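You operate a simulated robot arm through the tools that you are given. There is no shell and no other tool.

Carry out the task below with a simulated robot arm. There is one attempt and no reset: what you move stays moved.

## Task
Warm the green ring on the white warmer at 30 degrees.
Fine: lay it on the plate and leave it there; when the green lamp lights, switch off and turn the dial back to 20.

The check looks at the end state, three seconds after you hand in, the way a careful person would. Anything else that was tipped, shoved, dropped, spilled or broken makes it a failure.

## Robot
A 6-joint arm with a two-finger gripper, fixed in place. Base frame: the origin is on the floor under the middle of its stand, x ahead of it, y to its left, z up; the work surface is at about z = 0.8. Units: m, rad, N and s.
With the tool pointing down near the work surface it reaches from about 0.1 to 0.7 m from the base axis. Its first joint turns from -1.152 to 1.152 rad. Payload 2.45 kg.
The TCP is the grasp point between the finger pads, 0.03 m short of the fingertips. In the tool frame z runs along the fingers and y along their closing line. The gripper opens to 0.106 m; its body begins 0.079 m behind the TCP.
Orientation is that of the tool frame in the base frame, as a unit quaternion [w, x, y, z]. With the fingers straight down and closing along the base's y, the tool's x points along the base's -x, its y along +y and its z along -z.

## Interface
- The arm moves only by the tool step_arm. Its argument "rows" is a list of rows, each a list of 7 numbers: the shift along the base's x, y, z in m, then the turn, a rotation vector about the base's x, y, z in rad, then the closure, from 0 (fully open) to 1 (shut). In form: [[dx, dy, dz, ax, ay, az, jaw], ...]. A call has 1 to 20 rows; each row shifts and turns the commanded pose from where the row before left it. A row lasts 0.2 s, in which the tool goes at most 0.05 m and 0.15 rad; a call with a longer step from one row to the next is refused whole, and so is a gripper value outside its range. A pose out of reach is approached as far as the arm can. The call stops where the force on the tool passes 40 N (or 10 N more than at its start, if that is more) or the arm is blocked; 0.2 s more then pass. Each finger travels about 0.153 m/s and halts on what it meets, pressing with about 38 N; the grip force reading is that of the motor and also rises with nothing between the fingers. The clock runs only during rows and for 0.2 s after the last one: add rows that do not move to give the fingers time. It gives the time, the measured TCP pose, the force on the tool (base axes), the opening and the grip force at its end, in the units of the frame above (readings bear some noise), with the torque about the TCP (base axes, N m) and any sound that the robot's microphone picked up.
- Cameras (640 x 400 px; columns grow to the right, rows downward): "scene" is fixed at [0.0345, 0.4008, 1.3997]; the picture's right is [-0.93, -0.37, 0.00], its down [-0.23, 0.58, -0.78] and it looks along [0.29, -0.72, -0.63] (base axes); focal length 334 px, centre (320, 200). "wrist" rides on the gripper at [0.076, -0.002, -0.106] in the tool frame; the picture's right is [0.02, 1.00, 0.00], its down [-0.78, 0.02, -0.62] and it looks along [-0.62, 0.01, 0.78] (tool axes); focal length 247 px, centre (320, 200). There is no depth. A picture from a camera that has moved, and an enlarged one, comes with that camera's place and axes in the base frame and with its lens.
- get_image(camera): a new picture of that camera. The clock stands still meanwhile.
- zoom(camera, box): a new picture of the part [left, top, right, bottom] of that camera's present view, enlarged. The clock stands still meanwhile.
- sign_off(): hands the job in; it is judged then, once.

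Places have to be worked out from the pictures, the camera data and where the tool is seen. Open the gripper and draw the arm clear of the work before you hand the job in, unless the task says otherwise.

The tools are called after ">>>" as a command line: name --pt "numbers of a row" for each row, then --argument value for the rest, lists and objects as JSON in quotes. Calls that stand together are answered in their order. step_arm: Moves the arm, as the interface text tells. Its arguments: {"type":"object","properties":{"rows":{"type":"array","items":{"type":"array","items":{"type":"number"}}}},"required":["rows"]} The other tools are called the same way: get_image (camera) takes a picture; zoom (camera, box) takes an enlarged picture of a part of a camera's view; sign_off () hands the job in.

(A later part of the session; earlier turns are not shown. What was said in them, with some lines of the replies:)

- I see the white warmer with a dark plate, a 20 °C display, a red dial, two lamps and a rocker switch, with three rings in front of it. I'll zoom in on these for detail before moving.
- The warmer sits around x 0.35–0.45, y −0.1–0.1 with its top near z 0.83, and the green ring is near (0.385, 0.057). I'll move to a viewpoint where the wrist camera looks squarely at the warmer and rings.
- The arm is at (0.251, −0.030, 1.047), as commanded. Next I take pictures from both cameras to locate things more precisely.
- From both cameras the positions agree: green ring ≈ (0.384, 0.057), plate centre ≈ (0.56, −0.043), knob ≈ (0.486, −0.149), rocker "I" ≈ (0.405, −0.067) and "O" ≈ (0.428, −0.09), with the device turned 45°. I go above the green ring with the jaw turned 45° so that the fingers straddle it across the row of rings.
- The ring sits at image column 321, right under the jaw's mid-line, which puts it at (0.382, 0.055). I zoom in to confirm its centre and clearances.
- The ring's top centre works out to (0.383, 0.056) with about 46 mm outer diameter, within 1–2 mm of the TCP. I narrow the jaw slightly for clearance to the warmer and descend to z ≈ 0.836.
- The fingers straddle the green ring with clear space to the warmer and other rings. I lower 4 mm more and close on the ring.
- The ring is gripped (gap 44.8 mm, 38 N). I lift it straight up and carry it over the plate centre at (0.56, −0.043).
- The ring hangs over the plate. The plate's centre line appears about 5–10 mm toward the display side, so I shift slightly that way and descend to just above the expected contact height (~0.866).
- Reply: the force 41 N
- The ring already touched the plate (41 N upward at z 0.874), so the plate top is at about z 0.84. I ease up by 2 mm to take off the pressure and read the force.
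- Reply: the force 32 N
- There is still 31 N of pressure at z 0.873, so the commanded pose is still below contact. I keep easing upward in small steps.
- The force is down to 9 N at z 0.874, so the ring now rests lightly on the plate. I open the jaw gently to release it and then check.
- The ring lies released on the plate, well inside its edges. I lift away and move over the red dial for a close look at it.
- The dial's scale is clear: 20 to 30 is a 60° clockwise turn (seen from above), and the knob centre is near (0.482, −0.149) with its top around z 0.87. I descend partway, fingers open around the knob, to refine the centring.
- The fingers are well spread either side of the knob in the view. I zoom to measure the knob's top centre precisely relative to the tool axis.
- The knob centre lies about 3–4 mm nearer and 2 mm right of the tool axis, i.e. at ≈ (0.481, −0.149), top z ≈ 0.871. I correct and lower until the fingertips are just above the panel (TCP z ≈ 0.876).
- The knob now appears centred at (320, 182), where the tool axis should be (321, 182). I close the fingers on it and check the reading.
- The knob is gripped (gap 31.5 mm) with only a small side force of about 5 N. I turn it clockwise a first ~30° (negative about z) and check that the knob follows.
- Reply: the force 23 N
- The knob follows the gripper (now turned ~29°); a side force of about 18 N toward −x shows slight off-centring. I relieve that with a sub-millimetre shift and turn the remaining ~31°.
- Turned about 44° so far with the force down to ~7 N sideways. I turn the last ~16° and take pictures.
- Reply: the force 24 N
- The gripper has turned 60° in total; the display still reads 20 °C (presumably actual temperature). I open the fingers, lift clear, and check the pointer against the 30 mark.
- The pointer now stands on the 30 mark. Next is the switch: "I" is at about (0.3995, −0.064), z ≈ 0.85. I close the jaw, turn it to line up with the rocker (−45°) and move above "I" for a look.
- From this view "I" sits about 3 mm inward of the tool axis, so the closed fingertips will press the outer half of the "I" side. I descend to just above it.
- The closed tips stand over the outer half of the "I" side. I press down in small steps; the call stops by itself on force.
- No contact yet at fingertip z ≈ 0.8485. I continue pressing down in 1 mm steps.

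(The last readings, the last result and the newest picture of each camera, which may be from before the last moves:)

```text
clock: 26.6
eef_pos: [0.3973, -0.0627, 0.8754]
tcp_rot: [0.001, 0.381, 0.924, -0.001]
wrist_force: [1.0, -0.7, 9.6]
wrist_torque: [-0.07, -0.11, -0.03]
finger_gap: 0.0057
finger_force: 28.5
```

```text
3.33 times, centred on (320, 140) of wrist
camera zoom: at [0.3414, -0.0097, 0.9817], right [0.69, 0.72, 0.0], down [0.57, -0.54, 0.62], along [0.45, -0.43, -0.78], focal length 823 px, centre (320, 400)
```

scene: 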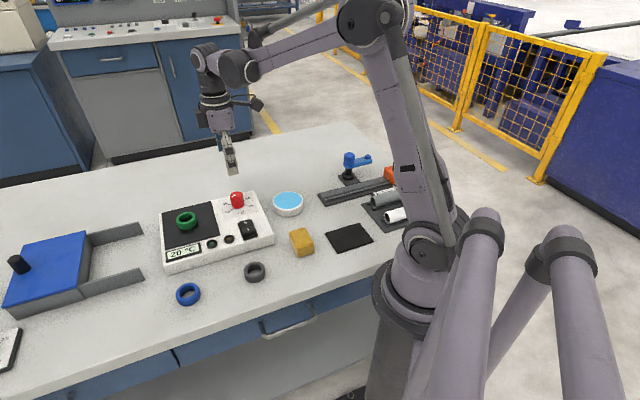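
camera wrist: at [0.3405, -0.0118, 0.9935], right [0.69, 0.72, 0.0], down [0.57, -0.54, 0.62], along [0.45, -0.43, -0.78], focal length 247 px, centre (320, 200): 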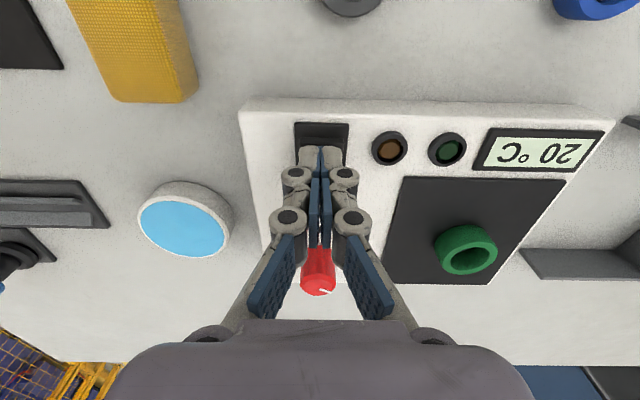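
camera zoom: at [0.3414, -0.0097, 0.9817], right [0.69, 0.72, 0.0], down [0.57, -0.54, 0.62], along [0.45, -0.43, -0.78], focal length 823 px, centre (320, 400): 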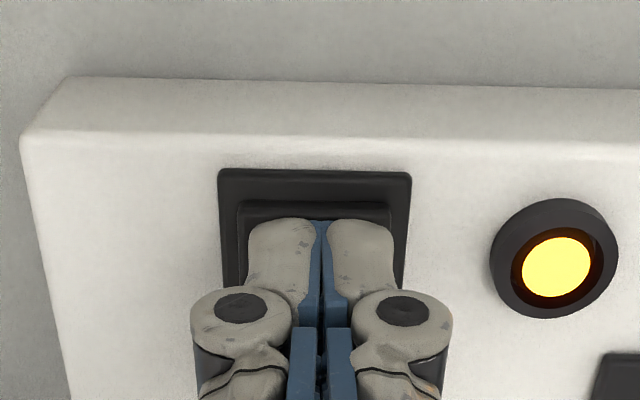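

Switched on: the amber lamp is lit and the display already reads 25 °C. I lift off and move over the "O" side while watching the green lamp.

>>> step_arm --pt "0 0 0.01 0 0 0 1" --pt "0 0 0.012 0 0 0 1" --pt "0.0133 -0.0133 0 0 0 0 1" --pt "0.0133 -0.0133 0 0 0 0 1"

>>> get_image --camera "wrist"

>>> zoom --camera "scene" --box '[150, 170, 290, 280]'

```text
clock: 27.6
eef_pos: [0.4246, -0.0889, 0.8982]
tcp_rot: [0.0, 0.381, 0.925, 0.0]
wrist_force: [-0.1, -0.4, 0.1]
wrist_torque: [0.03, -0.04, 0.0]
finger_gap: 0.0001
finger_force: 28.6
```

```text
taken
camera wrist: at [0.3688, -0.0356, 1.0042], right [0.69, 0.72, 0.0], down [0.57, -0.54, 0.62], along [0.45, -0.43, -0.78], focal length 247 px, centre (320, 200)
```

wrist: 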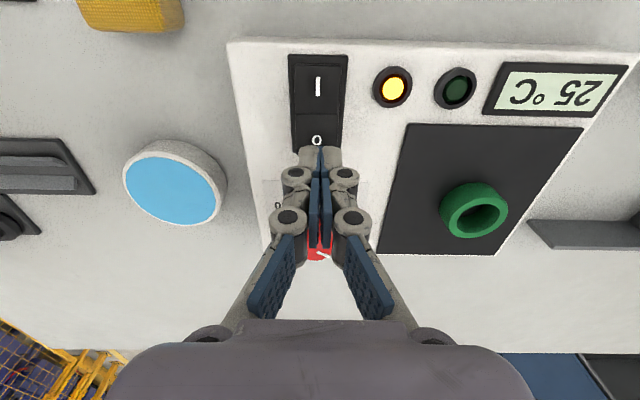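

```text
3.64 times, centred on (220, 225) of scene
camera zoom: at [0.0344, 0.4008, 1.3997], right [-0.93, -0.37, 0.0], down [-0.23, 0.58, -0.78], along [0.29, -0.72, -0.63], focal length 1215 px, centre (684, 109)
```

zoom: 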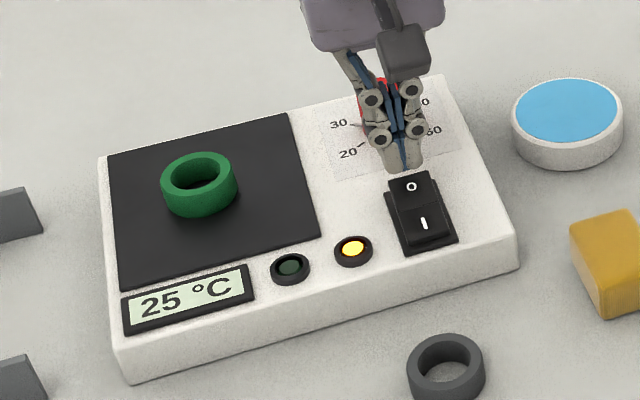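

The switch stays on, amber is lit, green is still dark, and the display reads 25 °C. I nudge 2 mm back toward "O" and wait a second to see how the temperature changes.

>>> step_arm --pt "-0.0015 0.0015 0 0 0 0 1" --pt "0 0 0 0 0 0 1" --pt "0 0 0 0 0 0 1" --pt "0 0 0 0 0 0 1"

>>> zoom --camera "scene" --box '[150, 170, 290, 280]'

```text
clock: 28.6
eef_pos: [0.4223, -0.088, 0.8977]
tcp_rot: [0.0, 0.382, 0.924, 0.001]
wrist_force: [-0.2, -0.2, 0.1]
wrist_torque: [0.0, 0.03, -0.04]
finger_gap: 0.0
finger_force: 28.6
```

```text
3.64 times, centred on (220, 225) of scene
camera zoom: at [0.0345, 0.4008, 1.3997], right [-0.93, -0.37, 0.0], down [-0.23, 0.58, -0.78], along [0.29, -0.72, -0.63], focal length 1215 px, centre (684, 109)
```

zoom: 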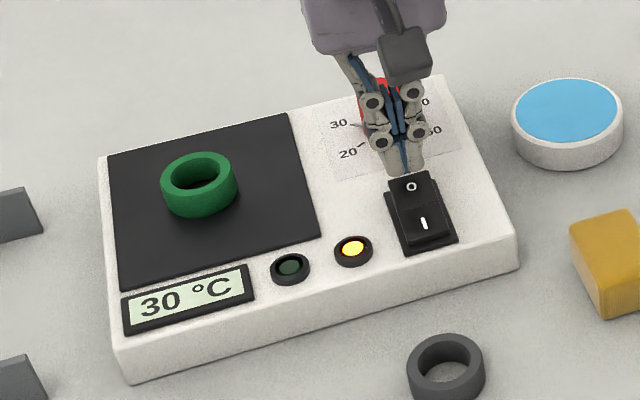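

The display has reached 30 °C but the green lamp is not lit yet. I wait in place, checking each second.

>>> step_arm --pt "0 0 0 0 0 0 1" --pt "0 0 0 0 0 0 1" --pt "0 0 0 0 0 0 1" --pt "0 0 0 0 0 0 1" --pt "0 0 0 0 0 0 1"

>>> zoom --camera "scene" --box '[150, 170, 290, 280]'

```text
clock: 29.8
eef_pos: [0.422, -0.0871, 0.8981]
tcp_rot: [-0.001, 0.382, 0.924, 0.0]
wrist_force: [0.0, 0.1, 0.9]
wrist_torque: [-0.01, 0.01, -0.01]
finger_gap: 0.0
finger_force: 28.8
```

```text
3.64 times, centred on (220, 225) of scene
camera zoom: at [0.0345, 0.4008, 1.3997], right [-0.93, -0.37, 0.0], down [-0.23, 0.58, -0.78], along [0.29, -0.72, -0.63], focal length 1215 px, centre (684, 109)
```

zoom: 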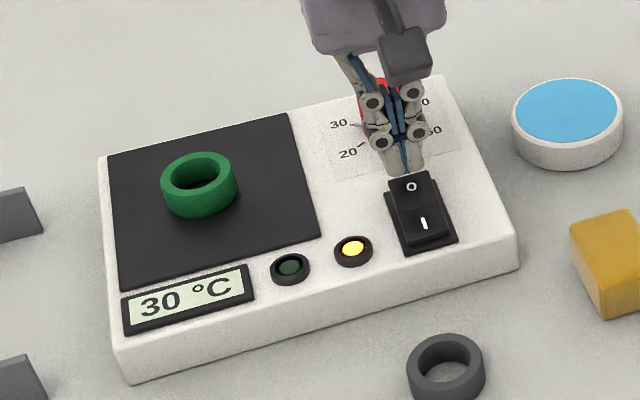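

The temperature holds at 30 °C with amber lit and green still dark. I keep waiting a little longer.

>>> step_arm --pt "0 0 0 0 0 0 1" --pt "0 0 0 0 0 0 1" --pt "0 0 0 0 0 0 1" --pt "0 0 0 0 0 0 1" --pt "0 0 0 0 0 0 1"

>>> zoom --camera "scene" --box '[150, 170, 290, 280]'

```text
clock: 31.0
eef_pos: [0.4228, -0.0886, 0.8983]
tcp_rot: [0.0, 0.382, 0.924, 0.0]
wrist_force: [-0.4, 0.2, 0.0]
wrist_torque: [0.0, 0.03, 0.03]
finger_gap: 0.0
finger_force: 28.9
```

```text
3.64 times, centred on (220, 225) of scene
camera zoom: at [0.0345, 0.4008, 1.3997], right [-0.93, -0.37, 0.0], down [-0.23, 0.58, -0.78], along [0.29, -0.72, -0.63], focal length 1215 px, centre (684, 109)
```

zoom: 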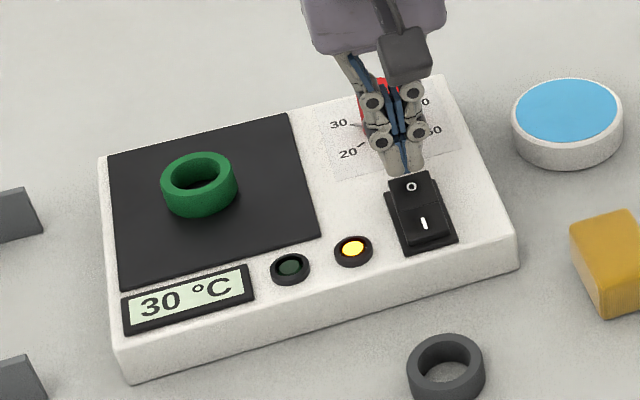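

Still 30 °C, amber on, green dark at 31.0 s. I wait on, about 1.6 s at a time.

>>> step_arm --pt "0 0 0 0 0 0 1" --pt "0 0 0 0 0 0 1" --pt "0 0 0 0 0 0 1" --pt "0 0 0 0 0 0 1" --pt "0 0 0 0 0 0 1" --pt "0 0 0 0 0 0 1" --pt "0 0 0 0 0 0 1"

>>> zoom --camera "scene" --box '[150, 170, 290, 280]'

```text
clock: 32.6
eef_pos: [0.423, -0.0867, 0.8978]
tcp_rot: [0.0, 0.381, 0.924, -0.001]
wrist_force: [-1.1, 0.4, 0.0]
wrist_torque: [0.01, 0.0, -0.01]
finger_gap: 0.0
finger_force: 28.3
```

```text
3.64 times, centred on (220, 225) of scene
camera zoom: at [0.0345, 0.4008, 1.3997], right [-0.93, -0.37, 0.0], down [-0.23, 0.58, -0.78], along [0.29, -0.72, -0.63], focal length 1215 px, centre (684, 109)
```

zoom: 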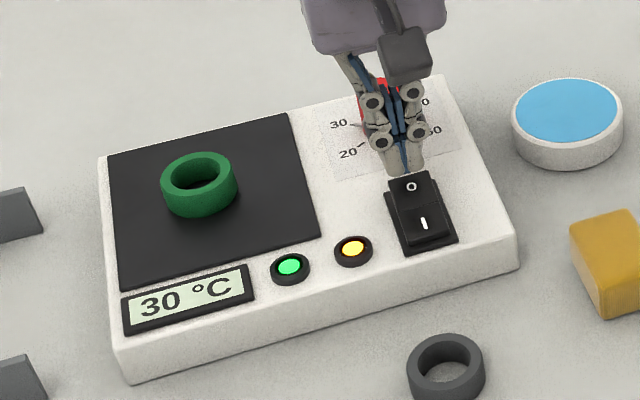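

The green lamp is lit at 30 °C. Now I press the "O" side: down quickly to just above it, then in 1 mm steps.

>>> step_arm --pt "0 0 -0.012 0 0 0 1" --pt "0 0 -0.006 0 0 0 1" --pt "0 0 -0.002 0 0 0 1" --pt "0 0 -0.001 0 0 0 1" --pt "0 0 -0.001 0 0 0 1" --pt "0 0 -0.001 0 0 0 1" --pt "0 0 0 0 0 0 1"

>>> zoom --camera "scene" --box '[150, 170, 290, 280]'

```text
clock: 34.2
eef_pos: [0.4221, -0.0882, 0.8754]
tcp_rot: [0.0, 0.382, 0.924, -0.001]
wrist_force: [0.2, -1.0, 25.7]
wrist_torque: [0.15, 0.14, 0.01]
finger_gap: 0.006
finger_force: 28.8
```

```text
3.64 times, centred on (220, 225) of scene
camera zoom: at [0.0341, 0.4008, 1.3997], right [-0.93, -0.37, 0.0], down [-0.23, 0.58, -0.78], along [0.29, -0.72, -0.63], focal length 1215 px, centre (684, 109)
```

zoom: 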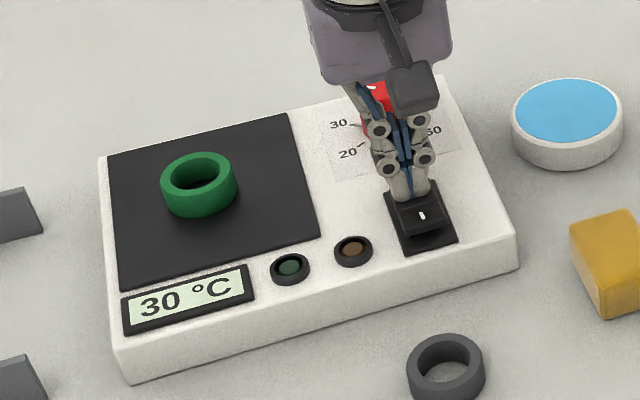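

Both lamps are out and the rocker has flipped to "O". I lift clear and go back above the dial with the jaw at −15°, ready to turn it back 60° counter-clockwise.

>>> step_arm --pt "0 0 0.015 0 0 0 1" --pt "0 0 0.035 0 0 0 1" --pt "0 0 0.035 0 0 0 0.8" --pt "0.0146 -0.0153 0 0 0 0.131 0.5" --pt "0.0146 -0.0153 0 0 0 0.131 0.3" --pt "0.0146 -0.0153 0 0 0 0.131 0.3" --pt "0.0146 -0.0153 0 0 0 0.131 0.3" --pt "0 0 0 0 0 0 0.3"

>>> get_image --camera "wrist"

>>> zoom --camera "wrist" --box '[240, 40, 420, 180]'

>>> zoom --camera "scene" --box '[150, 170, 290, 280]'

```text
clock: 36.0
eef_pos: [0.4808, -0.1511, 0.96]
tcp_rot: [0.0, 0.128, 0.992, 0.0]
wrist_force: [0.2, -0.1, 0.1]
wrist_torque: [-0.02, 0.01, 0.01]
finger_gap: 0.0743
finger_force: 0.1
```

```text
taken
camera wrist: at [0.4058, -0.1316, 1.0661], right [0.23, 0.97, 0.0], down [0.76, -0.18, 0.62], along [0.6, -0.14, -0.78], focal length 247 px, centre (320, 200)
```

wrist: 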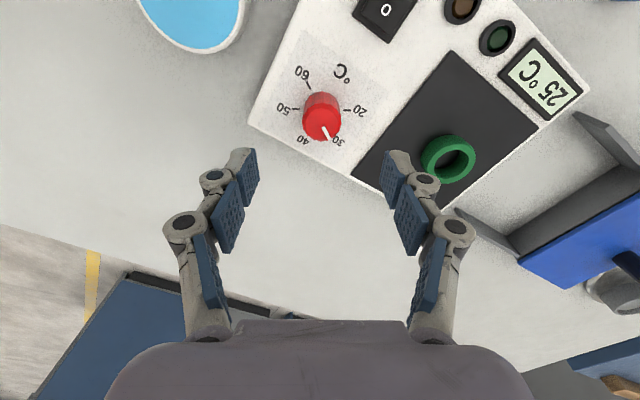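

```text
2.86 times, centred on (330, 110) of wrist
camera zoom: at [0.4058, -0.1316, 1.0661], right [0.23, 0.97, 0.0], down [0.76, -0.18, 0.62], along [0.6, -0.14, -0.78], focal length 706 px, centre (291, 457)
```

zoom: 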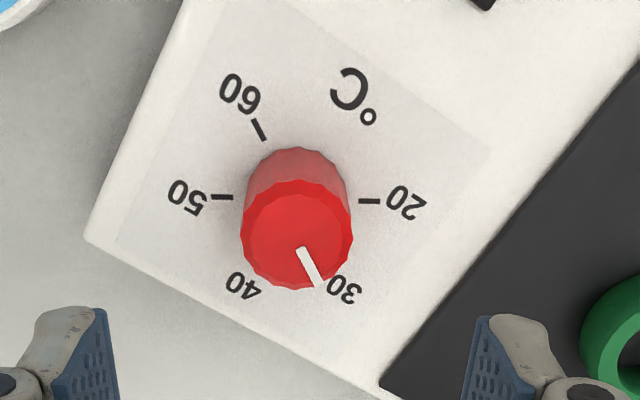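

```text
3.64 times, centred on (220, 225) of scene
camera zoom: at [0.0345, 0.4008, 1.3997], right [-0.93, -0.37, 0.0], down [-0.23, 0.58, -0.78], along [0.29, -0.72, -0.63], focal length 1215 px, centre (684, 109)
```

zoom: 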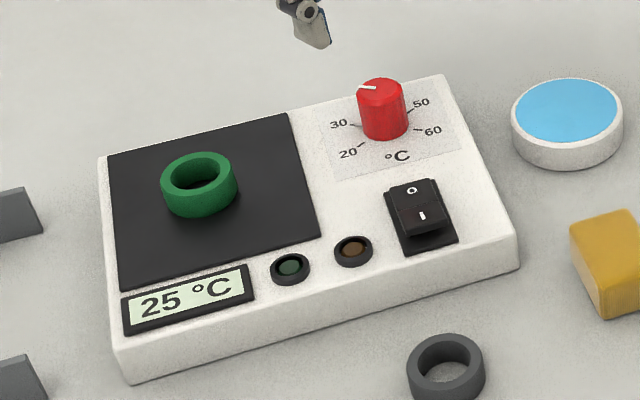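

The cooling display reads 25 °C, both lamps are off, and the knob is within 1 mm of the tool axis with the pointer at 30. I descend around it and close.

>>> step_arm --pt "-0.0007 0.001 -0.035 0 0 0 0.3" --pt "0 0 -0.035 0 0 0 0.3" --pt "0 0 -0.0135 0 0 0 0.3" --pt "0 0 0 0 0 0 0.3" --pt "0 0 0 0 0 0 0.6" --pt "0 0 0 0 0 0 0.8" --pt "0 0 0 0 0 0 1.0" --pt "0 0 0 0 0 0 1.0"

>>> get_image --camera "wrist"

```text
clock: 37.8
eef_pos: [0.4798, -0.1468, 0.8777]
tcp_rot: [0.001, 0.129, 0.992, 0.002]
wrist_force: [2.5, 10.3, -6.3]
wrist_torque: [0.34, -0.15, 0.01]
finger_gap: 0.0312
finger_force: 44.8
```

```text
taken
camera wrist: at [0.4044, -0.1299, 0.9833], right [0.23, 0.97, 0.0], down [0.76, -0.18, 0.62], along [0.61, -0.14, -0.78], focal length 247 px, centre (320, 200)
```

wrist: 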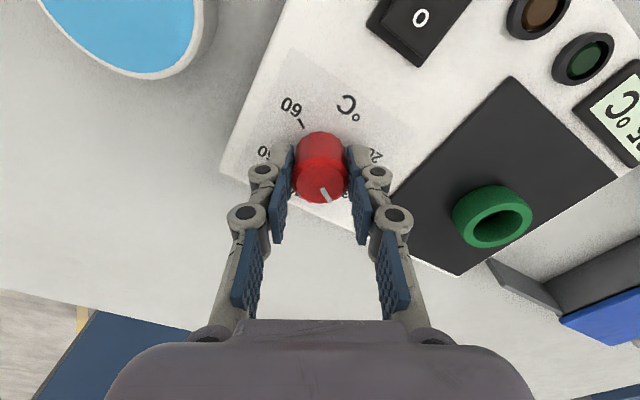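

The knob is gripped (gap 31 mm). I relieve the ~10 N side force with a 0.5 mm shift and turn back counter-clockwise the first ~30°.

>>> step_arm --pt "0 0.0005 -0.0003 0 0 0 1" --pt "0 0 0 0 0 0.1 1" --pt "0 0 0 0 0 0.1 1" --pt "0 0 0 0 0 0.1 1" --pt "0 0 0 0 0 0.1 1" --pt "0 0 0 0 0 0.1 1" --pt "0 0 0 0 0 0 1"

```text
clock: 39.4
eef_pos: [0.478, -0.1479, 0.8784]
tcp_rot: [-0.001, -0.121, 0.993, -0.001]
wrist_force: [-3.2, -0.6, 6.1]
wrist_torque: [0.15, -0.52, -0.01]
finger_gap: 0.0313
finger_force: 44.9
stopped in row 7: the force on the tool passed its limit at 41 N (the readings are from after the stop); the commanded pose is now the measured one
```

The call halted on a brief 41 N peak, but the readings are now small (≈6 N), and the jaw is at +13.9° (turned ~29°). I continue with smaller turning steps.

>>> step_arm --pt "0 0 0 0 0 0.06 1" --pt "0 0 0 0 0 0.06 1" --pt "0 0 0 0 0 0.06 1" --pt "0 0 0 0 0 0.06 1" --pt "0 0 0 0 0 0 1"

>>> zoom --camera "scene" --box '[190, 150, 290, 250]'

```text
clock: 40.6
eef_pos: [0.4786, -0.1486, 0.8776]
tcp_rot: [0.0, -0.239, 0.971, -0.001]
wrist_force: [-3.2, -2.0, 12.8]
wrist_torque: [-0.1, 0.08, 0.06]
finger_gap: 0.0312
finger_force: 45.2
```

```text
4.00 times, centred on (240, 200) of scene
camera zoom: at [0.0342, 0.4008, 1.3997], right [-0.93, -0.37, 0.0], down [-0.23, 0.58, -0.78], along [0.29, -0.72, -0.63], focal length 1336 px, centre (640, 200)
```

zoom: 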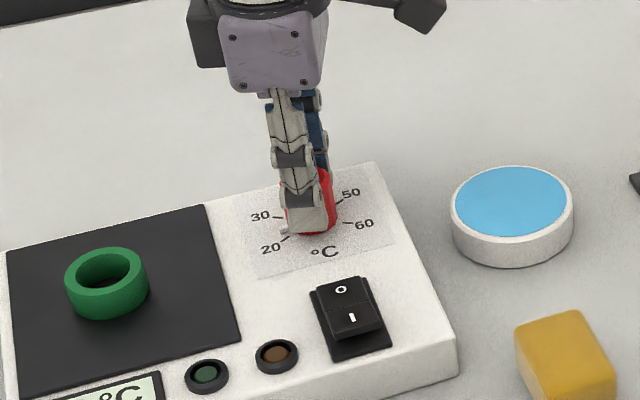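

The jaw is at 27.7° with modest forces; 17.4° remain to the original 45.1°. I turn the rest.

>>> step_arm --pt "0 0 0.0004 0 0 0.061 1" --pt "0 0 0 0 0 0.061 1" --pt "0 0 0 0 0 0.061 1" --pt "0 0 0 0 0 0.061 1" --pt "0 0 0 0 0 0.061 1" --pt "0 0 0 0 0 0 1"

>>> get_image --camera "wrist"

```text
clock: 42.0
eef_pos: [0.4798, -0.1487, 0.8774]
tcp_rot: [0.001, -0.383, 0.924, -0.001]
wrist_force: [-1.6, -7.6, -12.1]
wrist_torque: [-0.04, -0.13, 0.04]
finger_gap: 0.0314
finger_force: 44.9
```

```text
taken
camera wrist: at [0.4263, -0.204, 0.9833], right [-0.72, 0.69, 0.0], down [0.54, 0.57, 0.62], along [0.43, 0.45, -0.78], focal length 247 px, centre (320, 200)
```

wrist: 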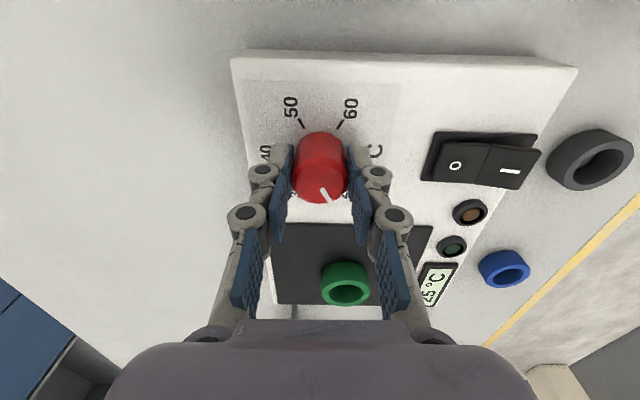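

The jaw is back at its original 45° and the pointer in the view is where it was at the 20 setting. I open, lift straight up and compare the pointer against the 20 mark.

>>> step_arm --pt "0 0 0 0 0 0 0.6" --pt "0 0 0 0 0 0 0.4" --pt "0 0 0 0 0 0 0.3" --pt "0 0 0.02 0 0 0 0.3" --pt "0 0 0.03 0 0 0 0.3" --pt "0 0 0.03 0 0 0 0.3" --pt "0 0 0.022 0 0 0 0.3" --pt "0 0 0 0 0 0 0.3"

>>> zoom --camera "wrist" --box '[260, 30, 400, 160]'

>>> zoom --camera "scene" --box '[200, 170, 290, 260]'

>>> get_image --camera "scene"

```text
clock: 43.8
eef_pos: [0.4781, -0.1494, 0.9803]
tcp_rot: [0.0, -0.383, 0.924, -0.001]
wrist_force: [0.1, 0.6, -0.5]
wrist_torque: [0.0, 0.0, -0.03]
finger_gap: 0.0743
finger_force: 0.0
```

```text
3.08 times, centred on (330, 95) of wrist
camera zoom: at [0.4256, -0.2039, 1.0863], right [-0.72, 0.69, 0.0], down [0.54, 0.57, 0.62], along [0.43, 0.45, -0.78], focal length 760 px, centre (289, 523)
```

zoom: 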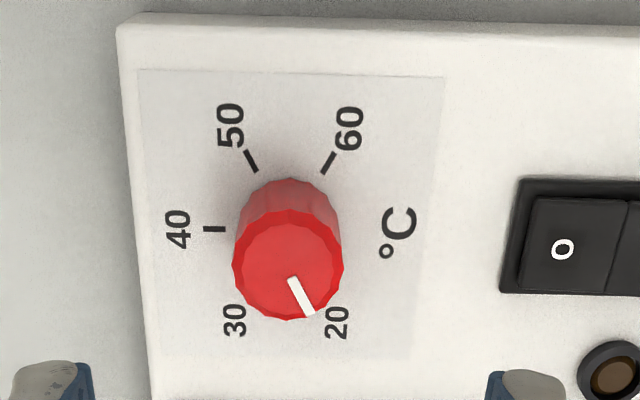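

```text
4.44 times, centred on (245, 215) of scene
camera zoom: at [0.0345, 0.4008, 1.3997], right [-0.93, -0.37, 0.0], down [-0.23, 0.58, -0.78], along [0.29, -0.72, -0.63], focal length 1484 px, centre (653, 133)
```

zoom: 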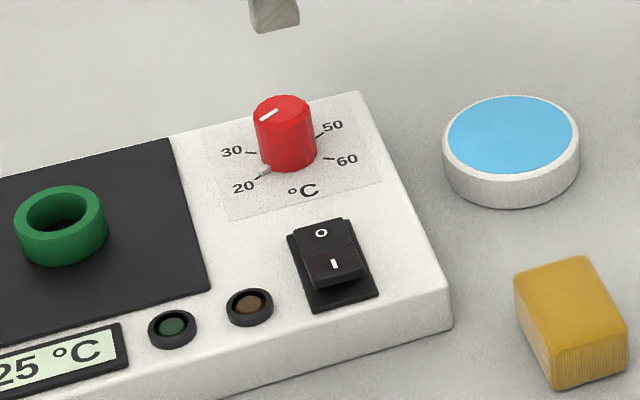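

```text
taken
```

scene: 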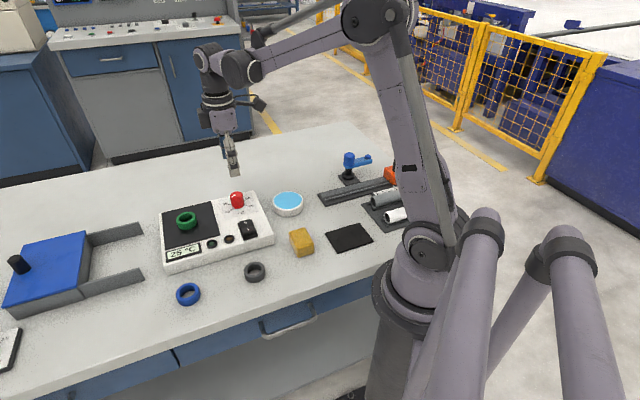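

The pointer is back on 20 exactly as in the first picture, the switch is on "O", lamps are dark, and the green ring lies on the plate. I open the gripper fully and draw the arm up and away.

>>> step_arm --pt "0 0 0.045 0 0 0 0" --pt "0 0 0.045 0 0 0 0" --pt "-0.02 0.025 0.03 0 0 -0.1 0" --pt "-0.025 0.03 0.025 0 0 -0.13 0" --pt "-0.025 0.03 0.02 0 0 -0.13 0" --pt "-0.025 0.03 0.015 0 0 -0.13 0" --pt "-0.025 0.03 0.01 0 0 -0.13 0" --pt "-0.025 0.03 0.01 0 0 -0.13 0" --pt "0 0 0 0 0 0 0" --pt "0 0 0 0 0 0 0"

>>> get_image --camera "scene"

>>> zoom --camera "scene" --box '[140, 170, 320, 310]'

>>> get_image --camera "wrist"

```text
clock: 46.0
eef_pos: [0.3356, 0.0243, 1.1799]
tcp_rot: [0.0, -0.018, 1.0, -0.001]
wrist_force: [0.3, 1.5, 0.6]
wrist_torque: [-0.01, 0.02, 0.0]
finger_gap: 0.1057
finger_force: 0.1
```

```text
taken
```

scene: 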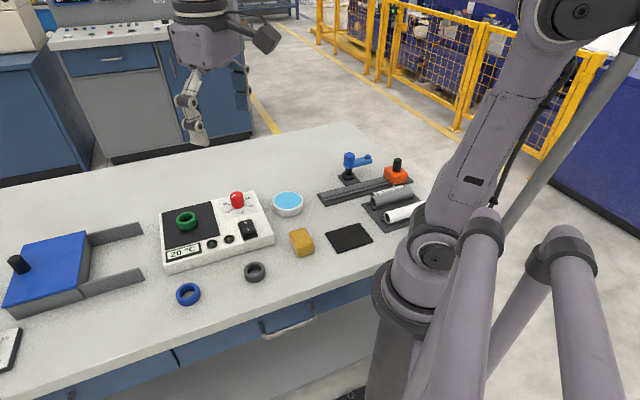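

```text
2.86 times, centred on (230, 240) of scene
camera zoom: at [0.0344, 0.4008, 1.3997], right [-0.93, -0.37, 0.0], down [-0.23, 0.58, -0.78], along [0.29, -0.72, -0.63], focal length 954 px, centre (577, 86)
```

zoom: 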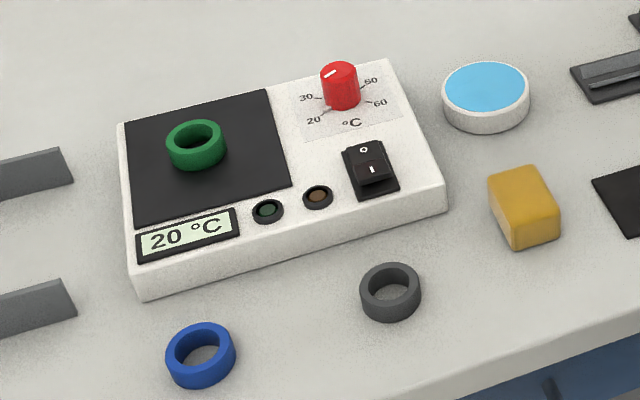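

```text
taken
camera wrist: at [0.2589, 0.0208, 1.2859], right [-0.06, 1.0, 0.0], down [0.78, 0.05, 0.62], along [0.62, 0.03, -0.78], focal length 247 px, centre (320, 200)
```

wrist: 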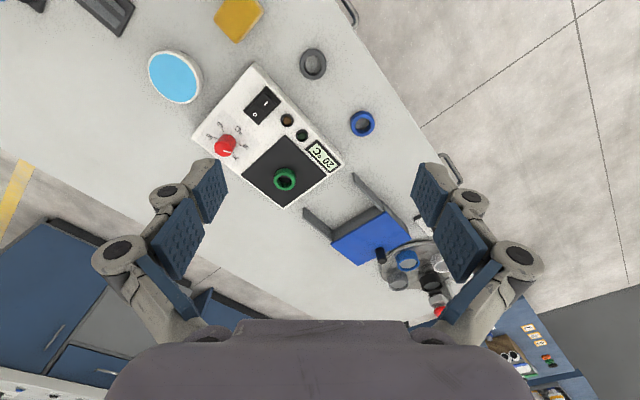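

The final pictures show the green ring on the plate, the dial on 20, the switch on "O" and both lamps dark. The display is back at 20 °C, the other objects are where they started, and the arm is clear with the gripper open, so I hand in.

>>> sign_off

```text
The job is handed in.
```

I warmed the green ring at 30 °C on the white warmer and handed the job in; I haven't seen the check's result.

- **Warming:** I laid the ring on the plate, turned the dial to 30 and switched on. The display reached 30 °C, and the green lamp lit a few seconds later.
- **Shutdown:** I then switched off and turned the dial back to 20. The last pictures show both lamps dark and the display back at 20 °C.
- **Ring and surroundings:** The ring is still on the plate. In the last pictures the other objects are where they started, and nothing was tipped or dropped.
- **Arm:** It is drawn clear with the gripper open.

Two contacts briefly reached about 41 N: setting the ring down on the plate, and turning the dial back. Neither left any visible shift or damage.
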